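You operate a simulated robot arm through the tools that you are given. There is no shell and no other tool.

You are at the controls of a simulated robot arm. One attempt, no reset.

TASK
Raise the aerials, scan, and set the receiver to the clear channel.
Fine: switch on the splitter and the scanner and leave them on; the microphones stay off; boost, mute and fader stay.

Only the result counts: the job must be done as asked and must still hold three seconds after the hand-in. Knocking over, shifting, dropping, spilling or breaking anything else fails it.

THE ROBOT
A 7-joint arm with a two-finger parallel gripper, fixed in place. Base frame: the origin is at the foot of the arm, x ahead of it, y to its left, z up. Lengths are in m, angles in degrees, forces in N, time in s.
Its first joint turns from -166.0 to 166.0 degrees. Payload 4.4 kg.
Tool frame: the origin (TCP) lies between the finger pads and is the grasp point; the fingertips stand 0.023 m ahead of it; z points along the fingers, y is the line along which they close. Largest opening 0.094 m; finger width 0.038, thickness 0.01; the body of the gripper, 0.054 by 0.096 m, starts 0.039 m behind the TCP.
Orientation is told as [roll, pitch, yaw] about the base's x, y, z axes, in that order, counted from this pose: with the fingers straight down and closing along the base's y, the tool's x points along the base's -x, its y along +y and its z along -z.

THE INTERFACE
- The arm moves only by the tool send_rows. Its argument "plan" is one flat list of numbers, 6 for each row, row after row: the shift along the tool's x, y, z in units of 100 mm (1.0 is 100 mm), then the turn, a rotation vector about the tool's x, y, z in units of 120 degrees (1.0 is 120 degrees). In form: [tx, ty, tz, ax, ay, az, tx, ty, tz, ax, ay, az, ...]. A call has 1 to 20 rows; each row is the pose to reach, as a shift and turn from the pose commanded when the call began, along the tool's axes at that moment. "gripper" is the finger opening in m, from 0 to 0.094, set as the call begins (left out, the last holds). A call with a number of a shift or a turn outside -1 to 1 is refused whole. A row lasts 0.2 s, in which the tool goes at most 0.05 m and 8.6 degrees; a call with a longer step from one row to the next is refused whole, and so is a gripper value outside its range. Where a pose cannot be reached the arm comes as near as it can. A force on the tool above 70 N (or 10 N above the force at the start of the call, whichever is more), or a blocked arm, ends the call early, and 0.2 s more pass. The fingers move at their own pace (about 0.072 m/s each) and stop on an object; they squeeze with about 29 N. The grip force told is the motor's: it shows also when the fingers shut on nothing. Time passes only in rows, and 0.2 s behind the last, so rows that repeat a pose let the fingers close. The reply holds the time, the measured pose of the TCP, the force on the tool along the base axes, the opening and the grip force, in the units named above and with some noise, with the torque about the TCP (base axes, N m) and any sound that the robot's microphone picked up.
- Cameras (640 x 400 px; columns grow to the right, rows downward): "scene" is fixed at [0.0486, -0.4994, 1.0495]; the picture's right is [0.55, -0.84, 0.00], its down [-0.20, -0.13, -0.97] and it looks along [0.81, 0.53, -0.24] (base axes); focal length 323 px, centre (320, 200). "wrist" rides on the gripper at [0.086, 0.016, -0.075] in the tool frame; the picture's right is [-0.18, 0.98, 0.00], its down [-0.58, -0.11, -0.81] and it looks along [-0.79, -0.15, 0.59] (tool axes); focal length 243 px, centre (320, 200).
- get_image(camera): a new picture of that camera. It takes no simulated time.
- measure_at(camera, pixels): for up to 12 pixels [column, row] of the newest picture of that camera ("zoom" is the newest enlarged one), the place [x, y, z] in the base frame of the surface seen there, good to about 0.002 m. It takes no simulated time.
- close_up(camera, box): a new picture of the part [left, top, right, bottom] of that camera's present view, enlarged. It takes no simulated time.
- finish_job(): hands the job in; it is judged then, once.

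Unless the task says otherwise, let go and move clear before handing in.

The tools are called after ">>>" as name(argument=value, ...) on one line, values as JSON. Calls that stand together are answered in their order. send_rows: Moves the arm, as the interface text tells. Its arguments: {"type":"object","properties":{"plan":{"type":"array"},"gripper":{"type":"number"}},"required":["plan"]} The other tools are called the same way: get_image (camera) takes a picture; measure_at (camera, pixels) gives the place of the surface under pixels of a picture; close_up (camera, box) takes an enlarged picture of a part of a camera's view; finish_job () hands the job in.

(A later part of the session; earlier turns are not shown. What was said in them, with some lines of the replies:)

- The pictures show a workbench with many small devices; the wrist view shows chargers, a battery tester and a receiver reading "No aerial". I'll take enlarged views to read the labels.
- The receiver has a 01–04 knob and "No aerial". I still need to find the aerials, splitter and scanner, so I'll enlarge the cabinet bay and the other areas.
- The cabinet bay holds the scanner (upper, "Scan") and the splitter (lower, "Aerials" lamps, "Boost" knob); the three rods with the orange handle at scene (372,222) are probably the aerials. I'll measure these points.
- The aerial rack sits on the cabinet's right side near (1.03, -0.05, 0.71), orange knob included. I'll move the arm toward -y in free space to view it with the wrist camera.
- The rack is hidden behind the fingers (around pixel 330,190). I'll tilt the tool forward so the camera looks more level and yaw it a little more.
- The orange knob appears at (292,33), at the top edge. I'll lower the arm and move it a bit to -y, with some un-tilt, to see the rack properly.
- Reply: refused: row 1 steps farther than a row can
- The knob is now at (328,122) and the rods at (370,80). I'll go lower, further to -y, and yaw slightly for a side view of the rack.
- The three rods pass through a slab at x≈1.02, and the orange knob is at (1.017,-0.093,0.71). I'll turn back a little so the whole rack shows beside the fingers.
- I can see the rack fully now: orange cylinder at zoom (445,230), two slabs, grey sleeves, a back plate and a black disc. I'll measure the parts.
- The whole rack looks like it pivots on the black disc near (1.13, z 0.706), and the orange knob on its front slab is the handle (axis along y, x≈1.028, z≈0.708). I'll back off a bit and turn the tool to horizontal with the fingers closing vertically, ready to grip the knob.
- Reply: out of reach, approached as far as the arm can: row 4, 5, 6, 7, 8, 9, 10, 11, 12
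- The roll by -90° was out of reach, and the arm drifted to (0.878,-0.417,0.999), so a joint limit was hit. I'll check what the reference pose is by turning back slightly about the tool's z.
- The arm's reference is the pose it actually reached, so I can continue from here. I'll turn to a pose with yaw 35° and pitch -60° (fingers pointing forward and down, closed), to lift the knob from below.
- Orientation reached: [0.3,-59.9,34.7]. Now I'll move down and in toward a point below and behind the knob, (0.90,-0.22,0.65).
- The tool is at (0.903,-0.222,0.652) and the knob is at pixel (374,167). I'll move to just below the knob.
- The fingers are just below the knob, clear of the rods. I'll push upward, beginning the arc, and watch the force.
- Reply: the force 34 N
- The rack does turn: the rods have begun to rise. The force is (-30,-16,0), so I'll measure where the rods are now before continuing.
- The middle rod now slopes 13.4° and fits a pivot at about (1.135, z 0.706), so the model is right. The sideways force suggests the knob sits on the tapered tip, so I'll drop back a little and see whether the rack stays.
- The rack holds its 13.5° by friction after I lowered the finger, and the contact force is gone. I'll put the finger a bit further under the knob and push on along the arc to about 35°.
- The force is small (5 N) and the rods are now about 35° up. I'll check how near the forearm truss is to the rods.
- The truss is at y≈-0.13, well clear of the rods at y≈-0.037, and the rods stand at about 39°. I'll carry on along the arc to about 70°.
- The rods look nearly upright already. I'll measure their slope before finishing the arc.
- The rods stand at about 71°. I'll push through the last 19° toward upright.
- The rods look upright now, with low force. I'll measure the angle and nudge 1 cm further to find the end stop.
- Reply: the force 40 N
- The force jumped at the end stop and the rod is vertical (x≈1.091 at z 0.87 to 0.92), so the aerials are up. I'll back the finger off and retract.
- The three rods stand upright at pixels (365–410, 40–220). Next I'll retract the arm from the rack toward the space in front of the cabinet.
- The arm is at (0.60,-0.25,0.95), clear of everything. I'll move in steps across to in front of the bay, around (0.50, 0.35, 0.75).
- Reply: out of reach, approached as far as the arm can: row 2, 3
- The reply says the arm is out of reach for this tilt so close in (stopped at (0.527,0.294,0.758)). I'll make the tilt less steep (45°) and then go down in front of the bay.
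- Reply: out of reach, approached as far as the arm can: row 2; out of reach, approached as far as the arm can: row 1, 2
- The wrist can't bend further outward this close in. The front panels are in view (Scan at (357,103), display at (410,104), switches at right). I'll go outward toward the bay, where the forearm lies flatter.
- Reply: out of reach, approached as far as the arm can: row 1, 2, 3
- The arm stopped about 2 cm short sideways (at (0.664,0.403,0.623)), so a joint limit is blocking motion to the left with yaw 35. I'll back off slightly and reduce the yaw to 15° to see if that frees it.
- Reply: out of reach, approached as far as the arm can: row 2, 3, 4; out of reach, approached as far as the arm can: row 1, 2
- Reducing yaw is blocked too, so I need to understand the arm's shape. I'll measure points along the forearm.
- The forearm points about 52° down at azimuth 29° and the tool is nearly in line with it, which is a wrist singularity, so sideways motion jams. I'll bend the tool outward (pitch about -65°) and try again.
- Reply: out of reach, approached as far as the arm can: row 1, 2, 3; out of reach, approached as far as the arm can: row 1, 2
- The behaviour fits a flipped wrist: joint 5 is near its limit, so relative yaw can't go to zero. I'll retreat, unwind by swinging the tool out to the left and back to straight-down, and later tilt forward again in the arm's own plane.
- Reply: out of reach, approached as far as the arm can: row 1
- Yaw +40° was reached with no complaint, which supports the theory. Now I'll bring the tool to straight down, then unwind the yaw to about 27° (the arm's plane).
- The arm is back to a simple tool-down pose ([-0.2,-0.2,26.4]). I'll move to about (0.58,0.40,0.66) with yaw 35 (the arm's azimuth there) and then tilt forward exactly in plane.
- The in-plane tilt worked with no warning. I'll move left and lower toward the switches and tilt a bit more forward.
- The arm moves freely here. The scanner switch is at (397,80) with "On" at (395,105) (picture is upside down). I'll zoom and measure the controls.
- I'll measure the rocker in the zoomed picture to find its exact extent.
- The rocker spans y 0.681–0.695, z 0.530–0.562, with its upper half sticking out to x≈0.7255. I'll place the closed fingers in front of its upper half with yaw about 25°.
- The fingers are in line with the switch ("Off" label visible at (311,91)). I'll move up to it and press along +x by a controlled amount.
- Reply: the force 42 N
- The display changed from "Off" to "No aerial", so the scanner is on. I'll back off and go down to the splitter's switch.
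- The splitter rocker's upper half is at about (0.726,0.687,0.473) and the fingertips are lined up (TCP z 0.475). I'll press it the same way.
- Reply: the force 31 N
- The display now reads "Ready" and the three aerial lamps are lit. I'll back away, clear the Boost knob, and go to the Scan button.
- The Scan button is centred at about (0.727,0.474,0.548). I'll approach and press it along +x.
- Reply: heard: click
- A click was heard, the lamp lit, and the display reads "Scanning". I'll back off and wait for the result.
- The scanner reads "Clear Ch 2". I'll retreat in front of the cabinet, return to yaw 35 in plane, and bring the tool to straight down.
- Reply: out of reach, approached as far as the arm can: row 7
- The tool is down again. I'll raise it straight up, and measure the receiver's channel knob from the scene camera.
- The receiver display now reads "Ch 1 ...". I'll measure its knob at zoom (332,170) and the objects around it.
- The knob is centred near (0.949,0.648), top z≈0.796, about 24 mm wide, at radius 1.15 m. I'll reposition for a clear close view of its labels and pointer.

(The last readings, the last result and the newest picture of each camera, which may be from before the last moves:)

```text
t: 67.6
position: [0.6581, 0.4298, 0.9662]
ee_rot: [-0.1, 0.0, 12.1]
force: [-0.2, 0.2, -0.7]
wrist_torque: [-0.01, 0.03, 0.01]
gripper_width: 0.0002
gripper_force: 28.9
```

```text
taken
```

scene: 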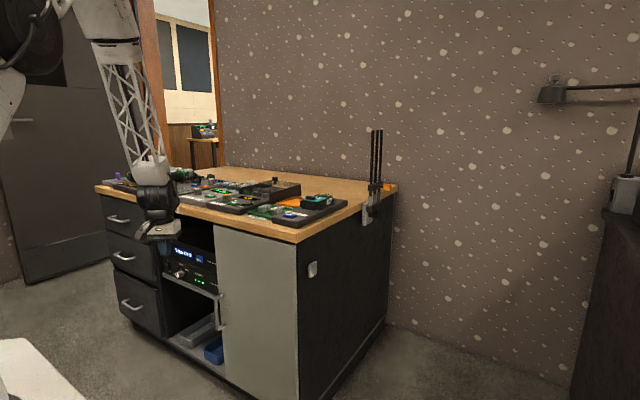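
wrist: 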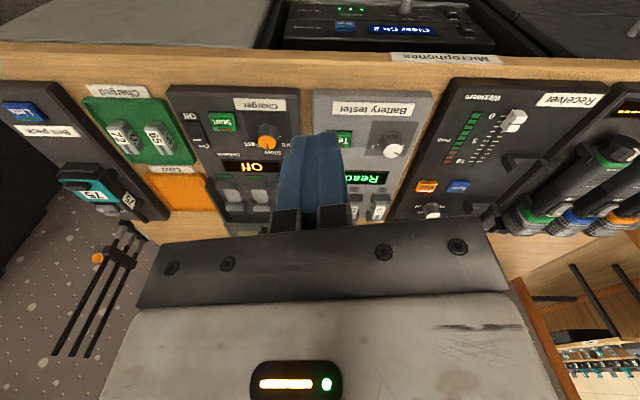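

The knob is at the lower edge (430,210). I'll tilt the tool forward by 25° to bring the receiver to the middle of the picture.

>>> send_rows(plan=[0, 0, 0, 0, -0.07, 0, 0, 0, 0, 0, -0.14, 0, 0, 0, 0, 0, -0.21, 0])

>>> get_image(camera="wrist")

>>> close_up(camera="wrist", box=[380, 40, 540, 180])

```text
t: 68.4
position: [0.6585, 0.4301, 0.9647]
ee_rot: [0.0, -25.3, 12.3]
force: [-0.1, -0.4, 0.8]
wrist_torque: [0.01, 0.01, 0.03]
gripper_width: 0.0
gripper_force: 29.0
```

```text
taken
```

wrist: 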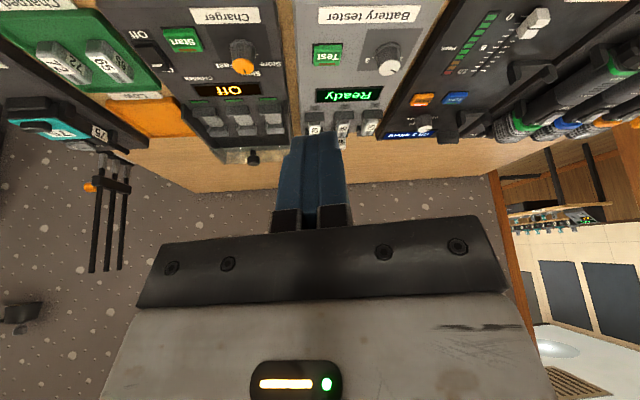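

```text
2.86 times, centred on (460, 110) of wrist
```

zoom: 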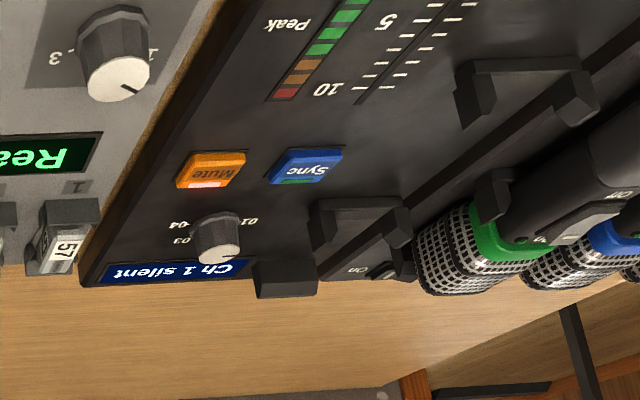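

The receiver reads "Ch 1 silent" with Mute lit and the knob at (424,125). I'll move nearer to read the knob's pointer and labels.

>>> send_rows(plan=[-0.28, 0.06, 0.24, 0, 0, 0, -0.56, 0.12, 0.48, 0, 0, 0, -0.83, 0.178, 0.724, 0, 0, 0])

>>> get_image(camera="wrist")

>>> close_up(camera="wrist", box=[380, 80, 540, 220])

```text
t: 69.2
position: [0.7581, 0.4678, 0.9371]
ee_rot: [-0.2, -25.2, 12.2]
force: [-0.1, 0.1, 0.1]
wrist_torque: [-0.02, 0.02, -0.01]
gripper_width: 0.0002
gripper_force: 28.5
```

```text
taken
```

wrist: 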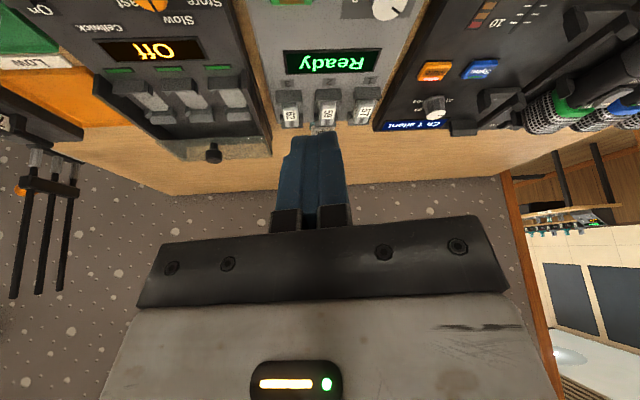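

```text
2.86 times, centred on (460, 150) of wrist
```

zoom: 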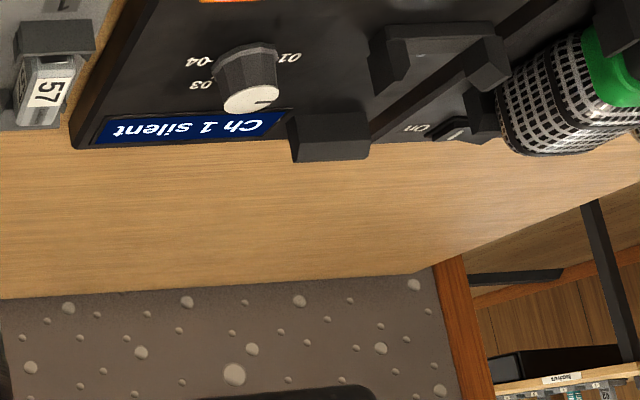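

I need a sharper view: the pointer seems to point at "01", with 03 and 04 on the other side. I'll zoom in more.

>>> close_up(camera="wrist", box=[405, 85, 465, 125])

>>> close_up(camera="scene", box=[195, 170, 235, 195])

```text
10.00 times, centred on (435, 105) of wrist
```

zoom: 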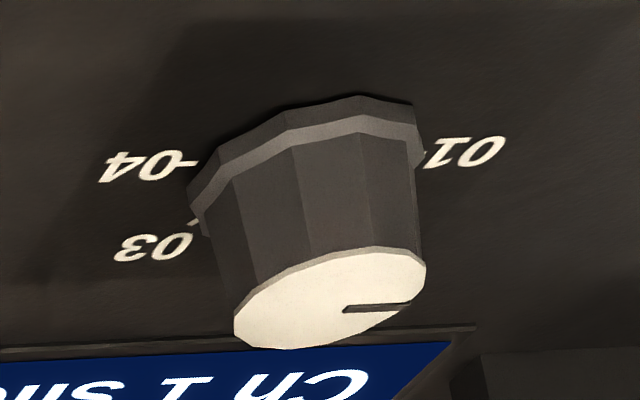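

```text
16.00 times, centred on (215, 182) of scene
```

zoom: 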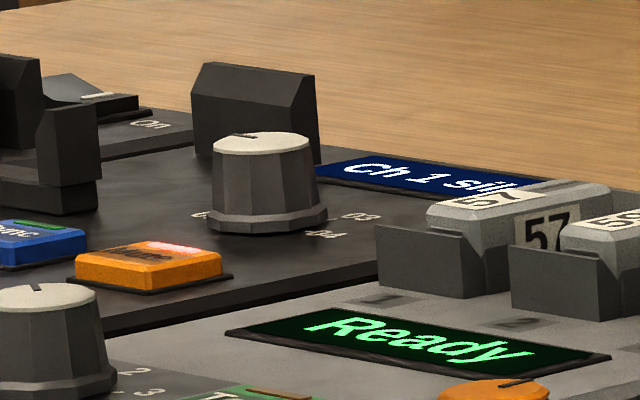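

I'll measure the label and tick positions around the knob to work out the angular spacing.

>>> get_image(camera="wrist")

>>> close_up(camera="wrist", box=[405, 85, 465, 125])

>>> measure_at(camera="zoom", pixels=[[465, 150], [430, 158], [140, 167], [185, 163], [150, 247], [195, 220], [330, 297], [415, 275], [240, 330], [290, 345], [350, 310], [400, 304]])

>>> measure_at(camera="zoom", pixels=[[350, 255], [260, 290], [320, 340], [390, 260], [300, 270], [310, 105], [205, 180], [415, 140], [250, 310], [420, 290]])

```text
taken
```

wrist: 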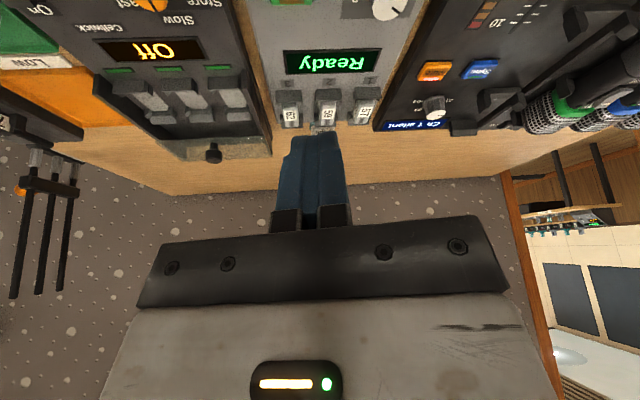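

```text
10.00 times, centred on (435, 105) of wrist
```

zoom: 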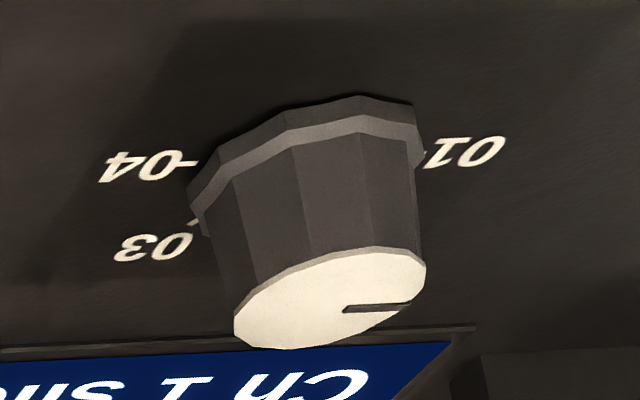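

```text
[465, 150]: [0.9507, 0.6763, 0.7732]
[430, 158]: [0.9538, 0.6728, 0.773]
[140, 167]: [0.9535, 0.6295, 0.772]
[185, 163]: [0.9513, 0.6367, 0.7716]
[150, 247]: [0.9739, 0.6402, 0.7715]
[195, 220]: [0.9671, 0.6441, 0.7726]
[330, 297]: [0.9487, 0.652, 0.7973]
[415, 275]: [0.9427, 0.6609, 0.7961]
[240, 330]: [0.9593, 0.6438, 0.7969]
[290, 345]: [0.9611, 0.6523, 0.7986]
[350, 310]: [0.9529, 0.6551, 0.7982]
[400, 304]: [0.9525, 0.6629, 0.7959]
```

```text
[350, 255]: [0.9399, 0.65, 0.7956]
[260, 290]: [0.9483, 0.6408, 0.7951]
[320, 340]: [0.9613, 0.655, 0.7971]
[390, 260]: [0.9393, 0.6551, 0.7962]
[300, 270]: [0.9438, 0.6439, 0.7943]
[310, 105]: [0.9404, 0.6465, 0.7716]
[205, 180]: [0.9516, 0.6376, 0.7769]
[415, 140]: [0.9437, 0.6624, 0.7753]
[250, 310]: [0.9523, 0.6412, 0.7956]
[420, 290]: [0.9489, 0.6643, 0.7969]
```

The knob centre is about (0.951,0.653), radius ≈11.5 mm, top z 0.797; labels sit at 60° spacing with 01 toward +y, so channel 02 needs a 60° turn clockwise from above. I'll test how far the arm reaches over the knob with a steep tool tilt (30°).

>>> close_up(camera="scene", box=[0, 0, 200, 400])

>>> send_rows(plan=[0, 0, 0, -0.028, 0, -0.06, 0, 0, 0, -0.055, 0, -0.12, 0, 0, 0, -0.08, 0, -0.172])

```text
1.00 times, centred on (100, 200) of scene (not enlarged: the box is as wide or as high as the picture)
```

zoom: 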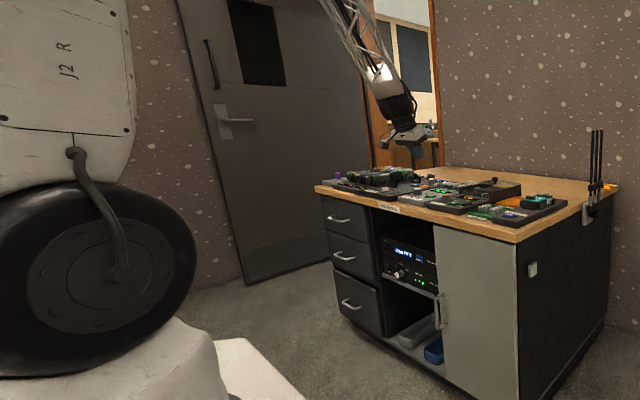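

```text
t: 70.0
position: [0.7576, 0.4689, 0.9349]
ee_rot: [-0.2, -25.2, 35.0]
force: [-0.4, -0.7, 0.0]
wrist_torque: [0.0, 0.0, -0.02]
gripper_width: 0.0
gripper_force: 29.4
```

The shoulder joint is visible at zoom (110,275). I'll measure it to estimate the arm's reach.

>>> measure_at(camera="zoom", pixels=[[110, 275], [60, 60], [190, 260], [380, 75], [405, 105], [345, 30]])

```text
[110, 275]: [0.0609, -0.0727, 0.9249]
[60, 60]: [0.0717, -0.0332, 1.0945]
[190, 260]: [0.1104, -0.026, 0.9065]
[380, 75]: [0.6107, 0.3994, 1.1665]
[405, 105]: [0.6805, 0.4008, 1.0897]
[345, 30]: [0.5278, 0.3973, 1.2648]
```

The shoulder sits at about z 0.92. I'll extend toward a point above the knob with a 30° tilt and see whether it is reachable.

>>> send_rows(plan=[-0.36, 0.066, 0.27, 0, -0.02, 0, -0.717, 0.133, 0.54, 0, -0.04, 0])

>>> send_rows(plan=[-0.36, 0.066, 0.21, 0, 0, 0, -0.75, 0.133, 0.41, 0, 0, 0])

>>> get_image(camera="wrist")

>>> get_image(camera="scene")

```text
t: 70.6
position: [0.8232, 0.529, 0.9169]
ee_rot: [-0.3, -30.0, 35.2]
force: [-0.5, -0.1, 0.4]
wrist_torque: [-0.03, 0.03, -0.01]
gripper_width: 0.0
gripper_force: 29.0
```

```text
t: 71.2
position: [0.8849, 0.5904, 0.9193]
ee_rot: [-0.3, -29.9, 35.1]
force: [-0.2, -0.2, -0.1]
wrist_torque: [-0.03, -0.03, 0.01]
gripper_width: 0.0
gripper_force: 28.9
```

```text
taken
```

wrist: 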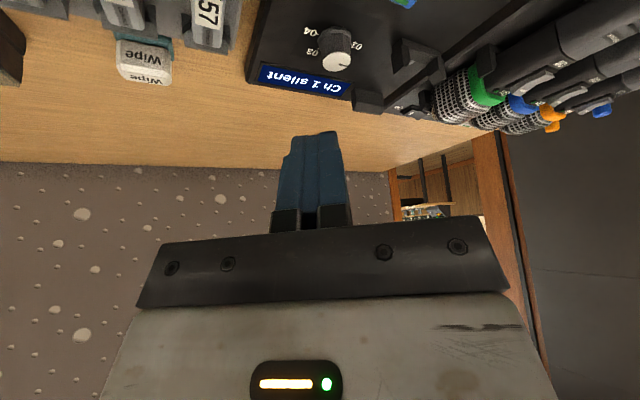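

```text
taken
```

scene: 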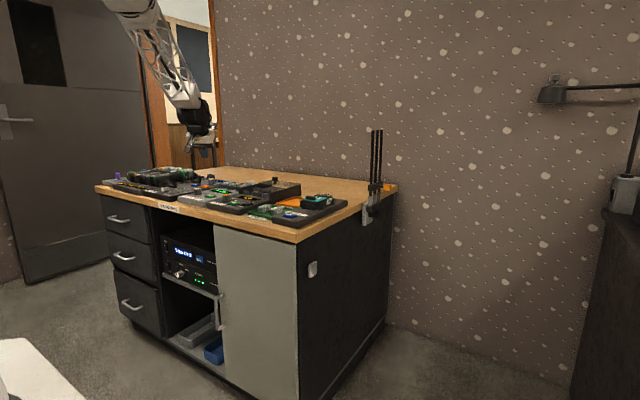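

No reach warning at radius 1.06. I'll continue to directly above the knob, at z≈0.875.

>>> send_rows(plan=[-0.19, 0.045, 0.28, 0, 0, 0, -0.38, 0.09, 0.56, 0, 0, 0, -0.56, 0.134, 0.832, 0, 0, 0], gripper=0.05)

>>> get_image(camera="wrist")

>>> close_up(camera="scene", box=[150, 100, 270, 210])

```text
t: 72.0
position: [0.9515, 0.6532, 0.8759]
ee_rot: [-0.3, -30.0, 35.0]
force: [-0.4, 0.0, 0.8]
wrist_torque: [0.01, 0.03, 0.05]
gripper_width: 0.05
gripper_force: 0.1
```

```text
taken
```

wrist: 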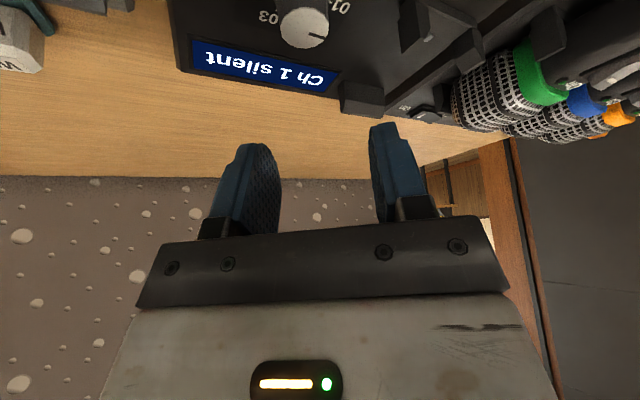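

```text
3.64 times, centred on (210, 155) of scene
```

zoom: 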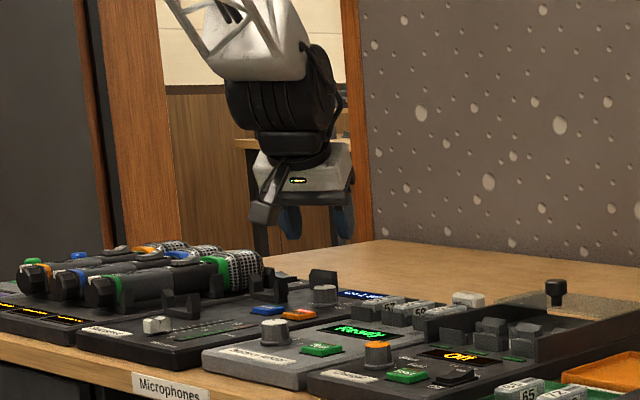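

It's reachable with a 30° tilt. I'll test a steeper 18° tilt and then the yaw range at this height.

>>> send_rows(plan=[0, 0, 0, 0, 0.05, 0, 0, 0, 0, 0, 0.1, 0])

>>> send_rows(plan=[0, 0, 0, -0.02, 0, -0.064, 0, 0, 0, -0.04, 0, -0.128, 0, 0, 0, -0.06, 0, -0.192, 0, 0, 0, -0.077, 0, -0.238])

```text
t: 72.6
position: [0.9509, 0.6519, 0.8746]
ee_rot: [-0.2, -17.9, 35.0]
force: [-0.2, -0.9, -0.7]
wrist_torque: [0.01, -0.02, -0.02]
gripper_width: 0.0503
gripper_force: 0.1
```

```text
t: 73.6
position: [0.9505, 0.6521, 0.8742]
ee_rot: [-0.2, -17.8, 65.0]
force: [-0.6, 0.4, -0.1]
wrist_torque: [0.0, -0.02, 0.06]
gripper_width: 0.0498
gripper_force: 0.1
```

The 18° tilt and yaw 65° both work. I'll try going nearly vertical (5°).

>>> send_rows(plan=[0, 0, 0, 0, 0.053, 0, 0, 0, 0, 0, 0.107, 0])

>>> get_image(camera="wrist")

```text
t: 74.2
position: [0.9511, 0.6524, 0.8747]
ee_rot: [-0.2, -4.9, 65.0]
force: [0.3, -0.5, -0.1]
wrist_torque: [0.03, -0.01, -0.01]
gripper_width: 0.0499
gripper_force: 0.0
```

```text
taken
```

wrist: 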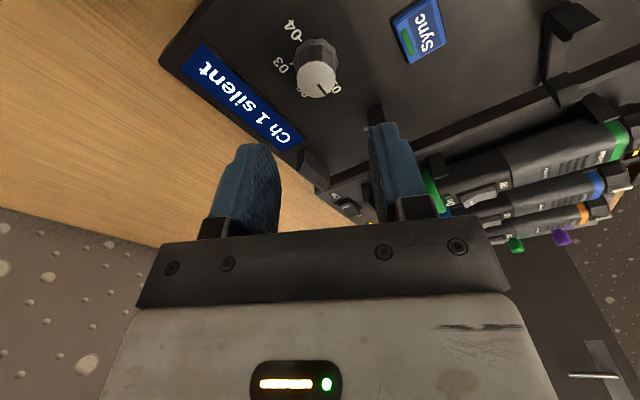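

Nearly vertical works too, which makes the turn a pure rotation. I'll make the tool exactly vertical and re-measure the knob from here.

>>> send_rows(plan=[0, 0, 0, 0, 0.041, 0])

>>> get_image(camera="wrist")

>>> close_up(camera="wrist", box=[260, 20, 380, 130])

```text
t: 74.6
position: [0.9504, 0.653, 0.8747]
ee_rot: [-0.2, 0.0, 65.0]
force: [0.5, 0.6, 0.8]
wrist_torque: [-0.02, 0.0, 0.0]
gripper_width: 0.0502
gripper_force: 0.1
```

```text
taken
```

wrist: 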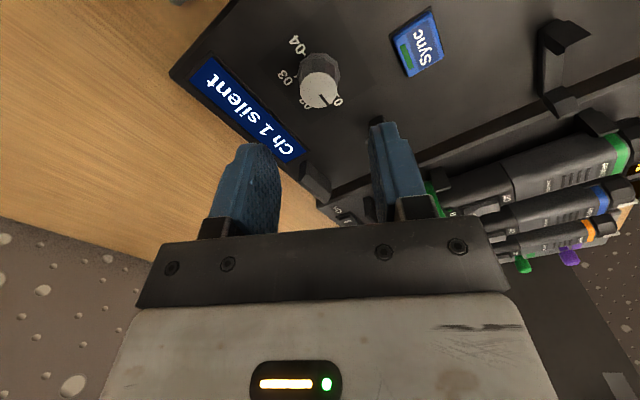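

```text
3.64 times, centred on (320, 75) of wrist
```

zoom: 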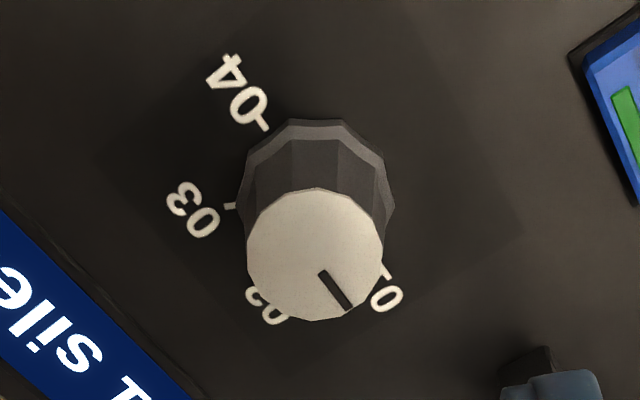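

All four labels are now visible: pointer on 01, with 02 next (at zoom (265,305)). I'll measure the knob's top rim for its centre.

>>> measure_at(camera="zoom", pixels=[[251, 255], [379, 248], [315, 192], [312, 316], [315, 253], [240, 205], [390, 205], [320, 125], [385, 275], [265, 305], [237, 205], [265, 128]])

```text
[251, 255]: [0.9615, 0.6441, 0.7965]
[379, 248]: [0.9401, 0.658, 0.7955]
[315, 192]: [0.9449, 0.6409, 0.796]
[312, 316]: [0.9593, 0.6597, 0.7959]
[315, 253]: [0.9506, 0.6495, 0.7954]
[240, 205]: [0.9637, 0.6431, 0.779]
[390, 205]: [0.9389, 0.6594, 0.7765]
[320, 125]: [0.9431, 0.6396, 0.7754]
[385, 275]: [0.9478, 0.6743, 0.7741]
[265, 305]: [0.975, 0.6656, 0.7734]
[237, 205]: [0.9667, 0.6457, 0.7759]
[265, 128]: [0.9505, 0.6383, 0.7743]
```

The knob centre is (0.951,0.651), top z 0.796. I'll descend with the fingers around it (tips to z≈0.780).

>>> send_rows(plan=[0.015, -0.014, 0.24, 0, 0, 0, 0.015, -0.014, 0.48, 0, 0, 0, 0.015, -0.014, 0.62, 0, 0, 0, 0.015, -0.014, 0.715, 0, 0, 0], gripper=0.045)

>>> get_image(camera="wrist")

>>> close_up(camera="scene", box=[170, 140, 250, 200])

```text
t: 75.6
position: [0.9515, 0.6512, 0.8015]
ee_rot: [-0.2, -0.1, 65.0]
force: [0.2, 1.0, 0.4]
wrist_torque: [0.0, -0.03, 0.02]
gripper_width: 0.0451
gripper_force: 0.1
```

```text
taken
```

wrist: 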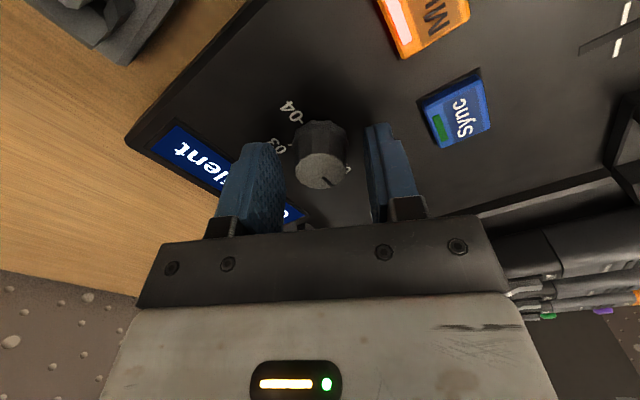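

```text
6.67 times, centred on (210, 170) of scene
```

zoom: 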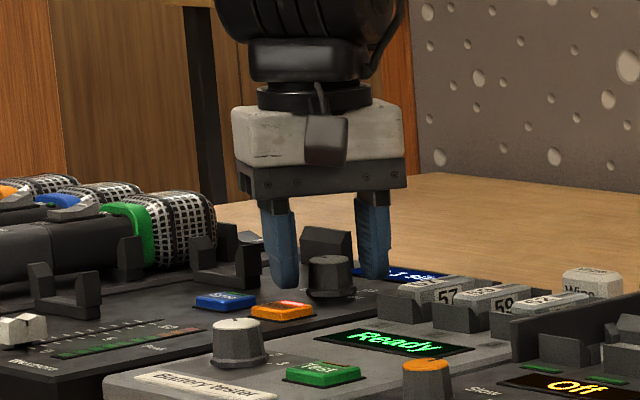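

The fingers straddle the knob cleanly. I'll close on it.

>>> send_rows(plan=[0, 0, 0, 0, 0, 0, 0, 0, 0, 0, 0, 0, 0, 0, 0, 0, 0, 0], gripper=0.0)

>>> get_image(camera="wrist")

```text
t: 76.4
position: [0.951, 0.6498, 0.803]
ee_rot: [-0.2, 0.0, 65.0]
force: [1.2, 1.0, -1.5]
wrist_torque: [0.16, -0.09, 0.01]
gripper_width: 0.0266
gripper_force: 44.8
```

```text
taken
```

wrist: 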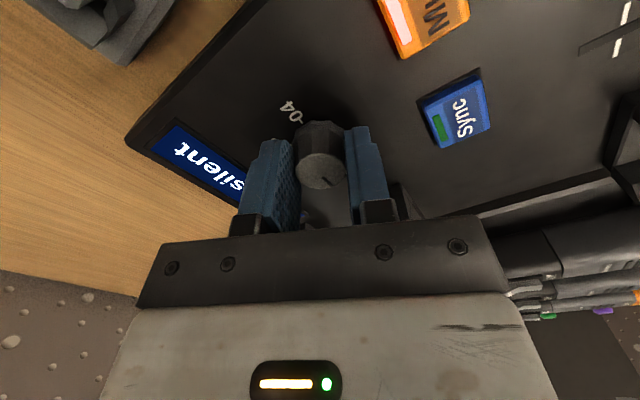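

The knob is gripped (width 26.6 mm). I'll turn it 60° clockwise from above (yaw 65 → 5).

>>> send_rows(plan=[0, 0, 0, 0, 0, 0.0625, 0, 0, 0, 0, 0, 0.125, 0, 0, 0, 0, 0, 0.1875, 0, 0, 0, 0, 0, 0.25, 0, 0, 0, 0, 0, 0.3125, 0, 0, 0, 0, 0, 0.375, 0, 0, 0, 0, 0, 0.4375, 0, 0, 0, 0, 0, 0.5])

>>> get_image(camera="wrist")

>>> close_up(camera="scene", box=[170, 140, 250, 200])

```text
t: 78.2
position: [0.9513, 0.651, 0.803]
ee_rot: [-0.1, -0.2, 4.9]
force: [-20.8, 15.3, -5.3]
wrist_torque: [0.29, -0.08, 0.05]
gripper_width: 0.0267
gripper_force: 45.1
```

```text
taken
```

wrist: 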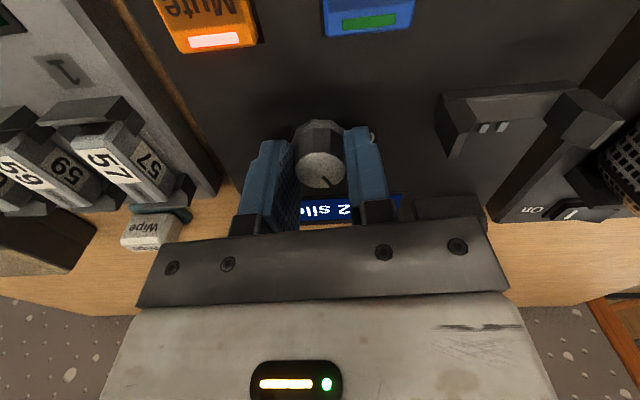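

```text
6.67 times, centred on (210, 170) of scene
```

zoom: 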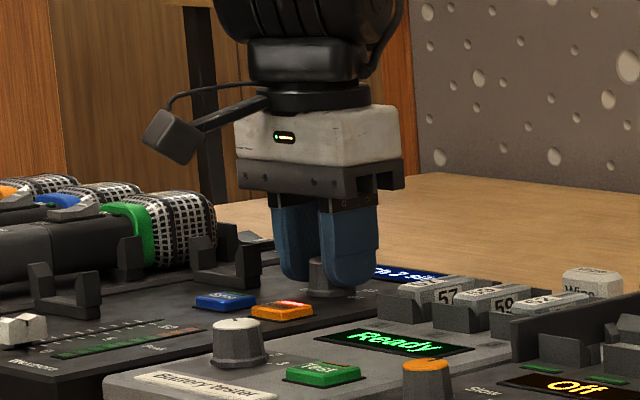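

The display reads "…2 sile…", so it's on channel 2. I'll open the fingers, rise straight up, and check.

>>> send_rows(plan=[0, 0, 0, 0, 0, 0, 0, 0, 0, 0, 0, 0, 0, 0, 0, 0, 0, 0], gripper=0.045)

>>> send_rows(plan=[0, 0, -0.2, 0, 0, 0, 0, 0, -0.5, 0, 0, 0, 0, 0, -0.9, 0, 0, 0])

>>> get_image(camera="wrist")

>>> close_up(camera="wrist", box=[240, 0, 400, 140])

>>> close_up(camera="scene", box=[150, 160, 250, 290])

```text
t: 79.0
position: [0.9527, 0.6511, 0.8028]
ee_rot: [-0.1, -0.3, 5.0]
force: [0.7, 0.6, -0.3]
wrist_torque: [-0.01, 0.04, -0.01]
gripper_width: 0.0453
gripper_force: 0.0
```

```text
t: 79.8
position: [0.9514, 0.6491, 0.891]
ee_rot: [-0.1, -0.1, 4.9]
force: [0.2, 0.2, -0.6]
wrist_torque: [0.03, 0.0, 0.0]
gripper_width: 0.0451
gripper_force: 0.1
```

```text
taken
```

wrist: 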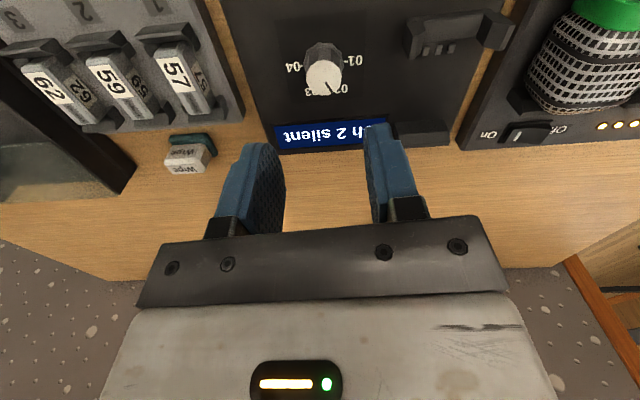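

```text
2.86 times, centred on (320, 70) of wrist
```

zoom: 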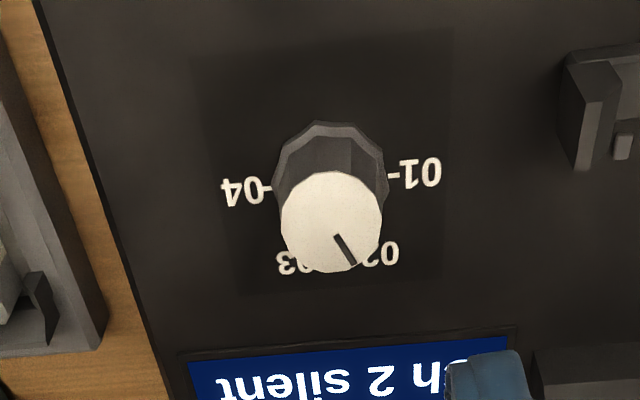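

```text
3.08 times, centred on (200, 225) of scene
```

zoom: 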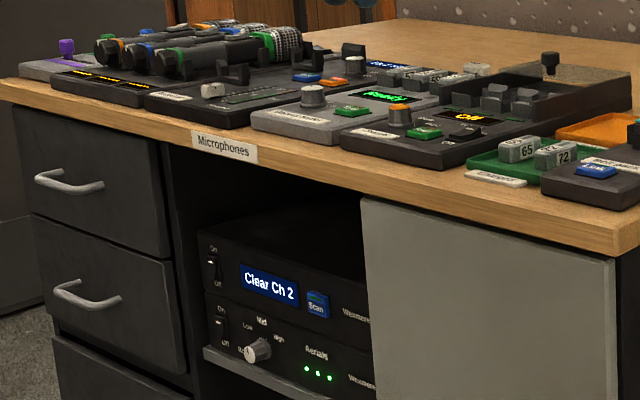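

The receiver shows "Ch 2 silent" with the pointer on 02, the scanner "Clear Ch 2", and the aerial lamps are lit. I'll move clear and make a last check of the aerials, Boost, Mute and fader.

>>> send_rows(plan=[0.3, 0, -0.3, 0, 0, 0, 0.6, 0, -0.6, 0, 0, 0, 0.9, 0, -0.9, 0, 0, 0])

>>> send_rows(plan=[0.3, 0, 0, 0, 0, 0, 0.6, 0, 0, 0, 0, 0, 0.9, 0, 0, 0, 0, 0])

>>> close_up(camera="scene", box=[150, 220, 246, 280])

>>> close_up(camera="scene", box=[320, 110, 420, 250])

>>> get_image(camera="wrist")

>>> close_up(camera="scene", box=[90, 150, 250, 250])

```text
t: 80.6
position: [0.8619, 0.641, 0.9799]
ee_rot: [-0.2, -0.2, 4.9]
force: [-0.9, -0.2, -1.3]
wrist_torque: [0.0, 0.01, 0.0]
gripper_width: 0.045
gripper_force: 0.1
```

```text
t: 81.4
position: [0.7731, 0.6345, 0.9833]
ee_rot: [-0.2, -0.1, 4.9]
force: [0.1, 0.2, -0.5]
wrist_torque: [-0.03, 0.01, 0.0]
gripper_width: 0.0447
gripper_force: 0.0
```

```text
6.67 times, centred on (198, 250) of scene
```

zoom: 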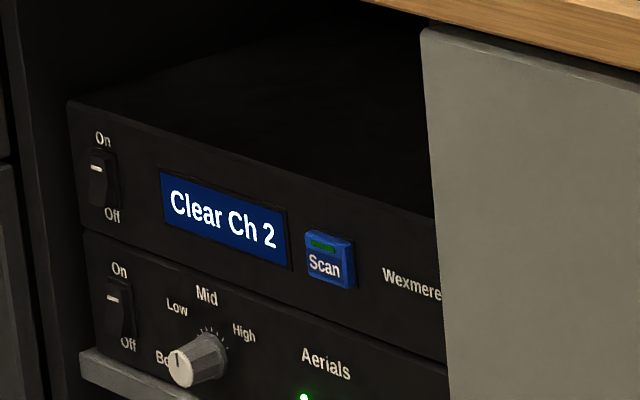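

```text
2.86 times, centred on (370, 180) of scene
```

zoom: 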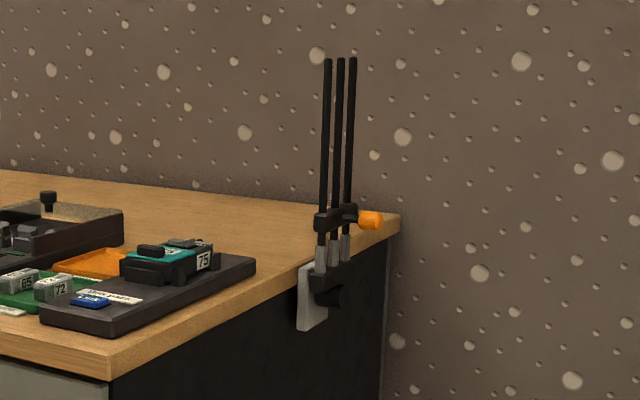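

```text
taken
```

wrist: 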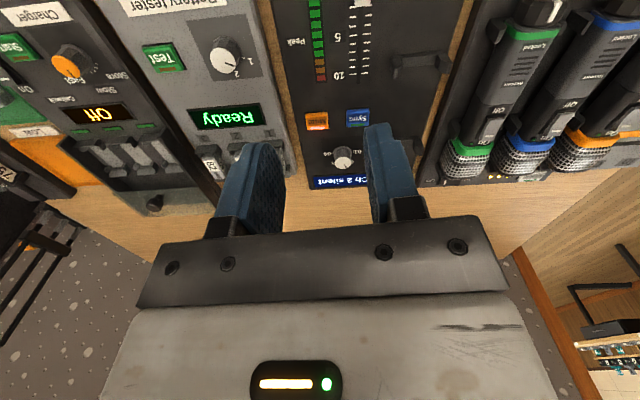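

```text
4.00 times, centred on (170, 200) of scene
```

zoom: 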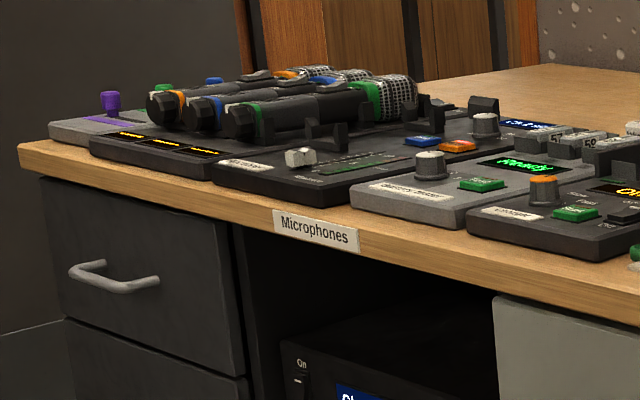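

The last pictures confirm it: aerials upright (zoom (320–355, 60–270)), both switches on, scanner "Clear Ch 2", receiver "Ch 2 silent", and Boost, Mute, fader and microphones look as they did at the start. The arm is clear, so I'm handing in.

>>> finish_job()

```text
The job is handed in.
```

The aerials are up, the scan is done, and the receiver is set to channel 2, the one the scanner reported clear. I've handed the job in but haven't seen the verdict.

- **Aerials:** the three rods stand upright against their end stop, and all three aerial lamps on the splitter are lit.
- **Splitter and scanner:** both are switched on and left on. The scanner shows "Clear Ch 2".
- **Receiver:** the channel knob points at 02 and the display reads "Ch 2 silent".
- **Left alone:** I didn't touch the microphones, boost, mute or fader. In the last pictures they look as they did at the start.

Nothing was knocked over or shifted that I could see, and the arm was clear of the bench at hand-in.
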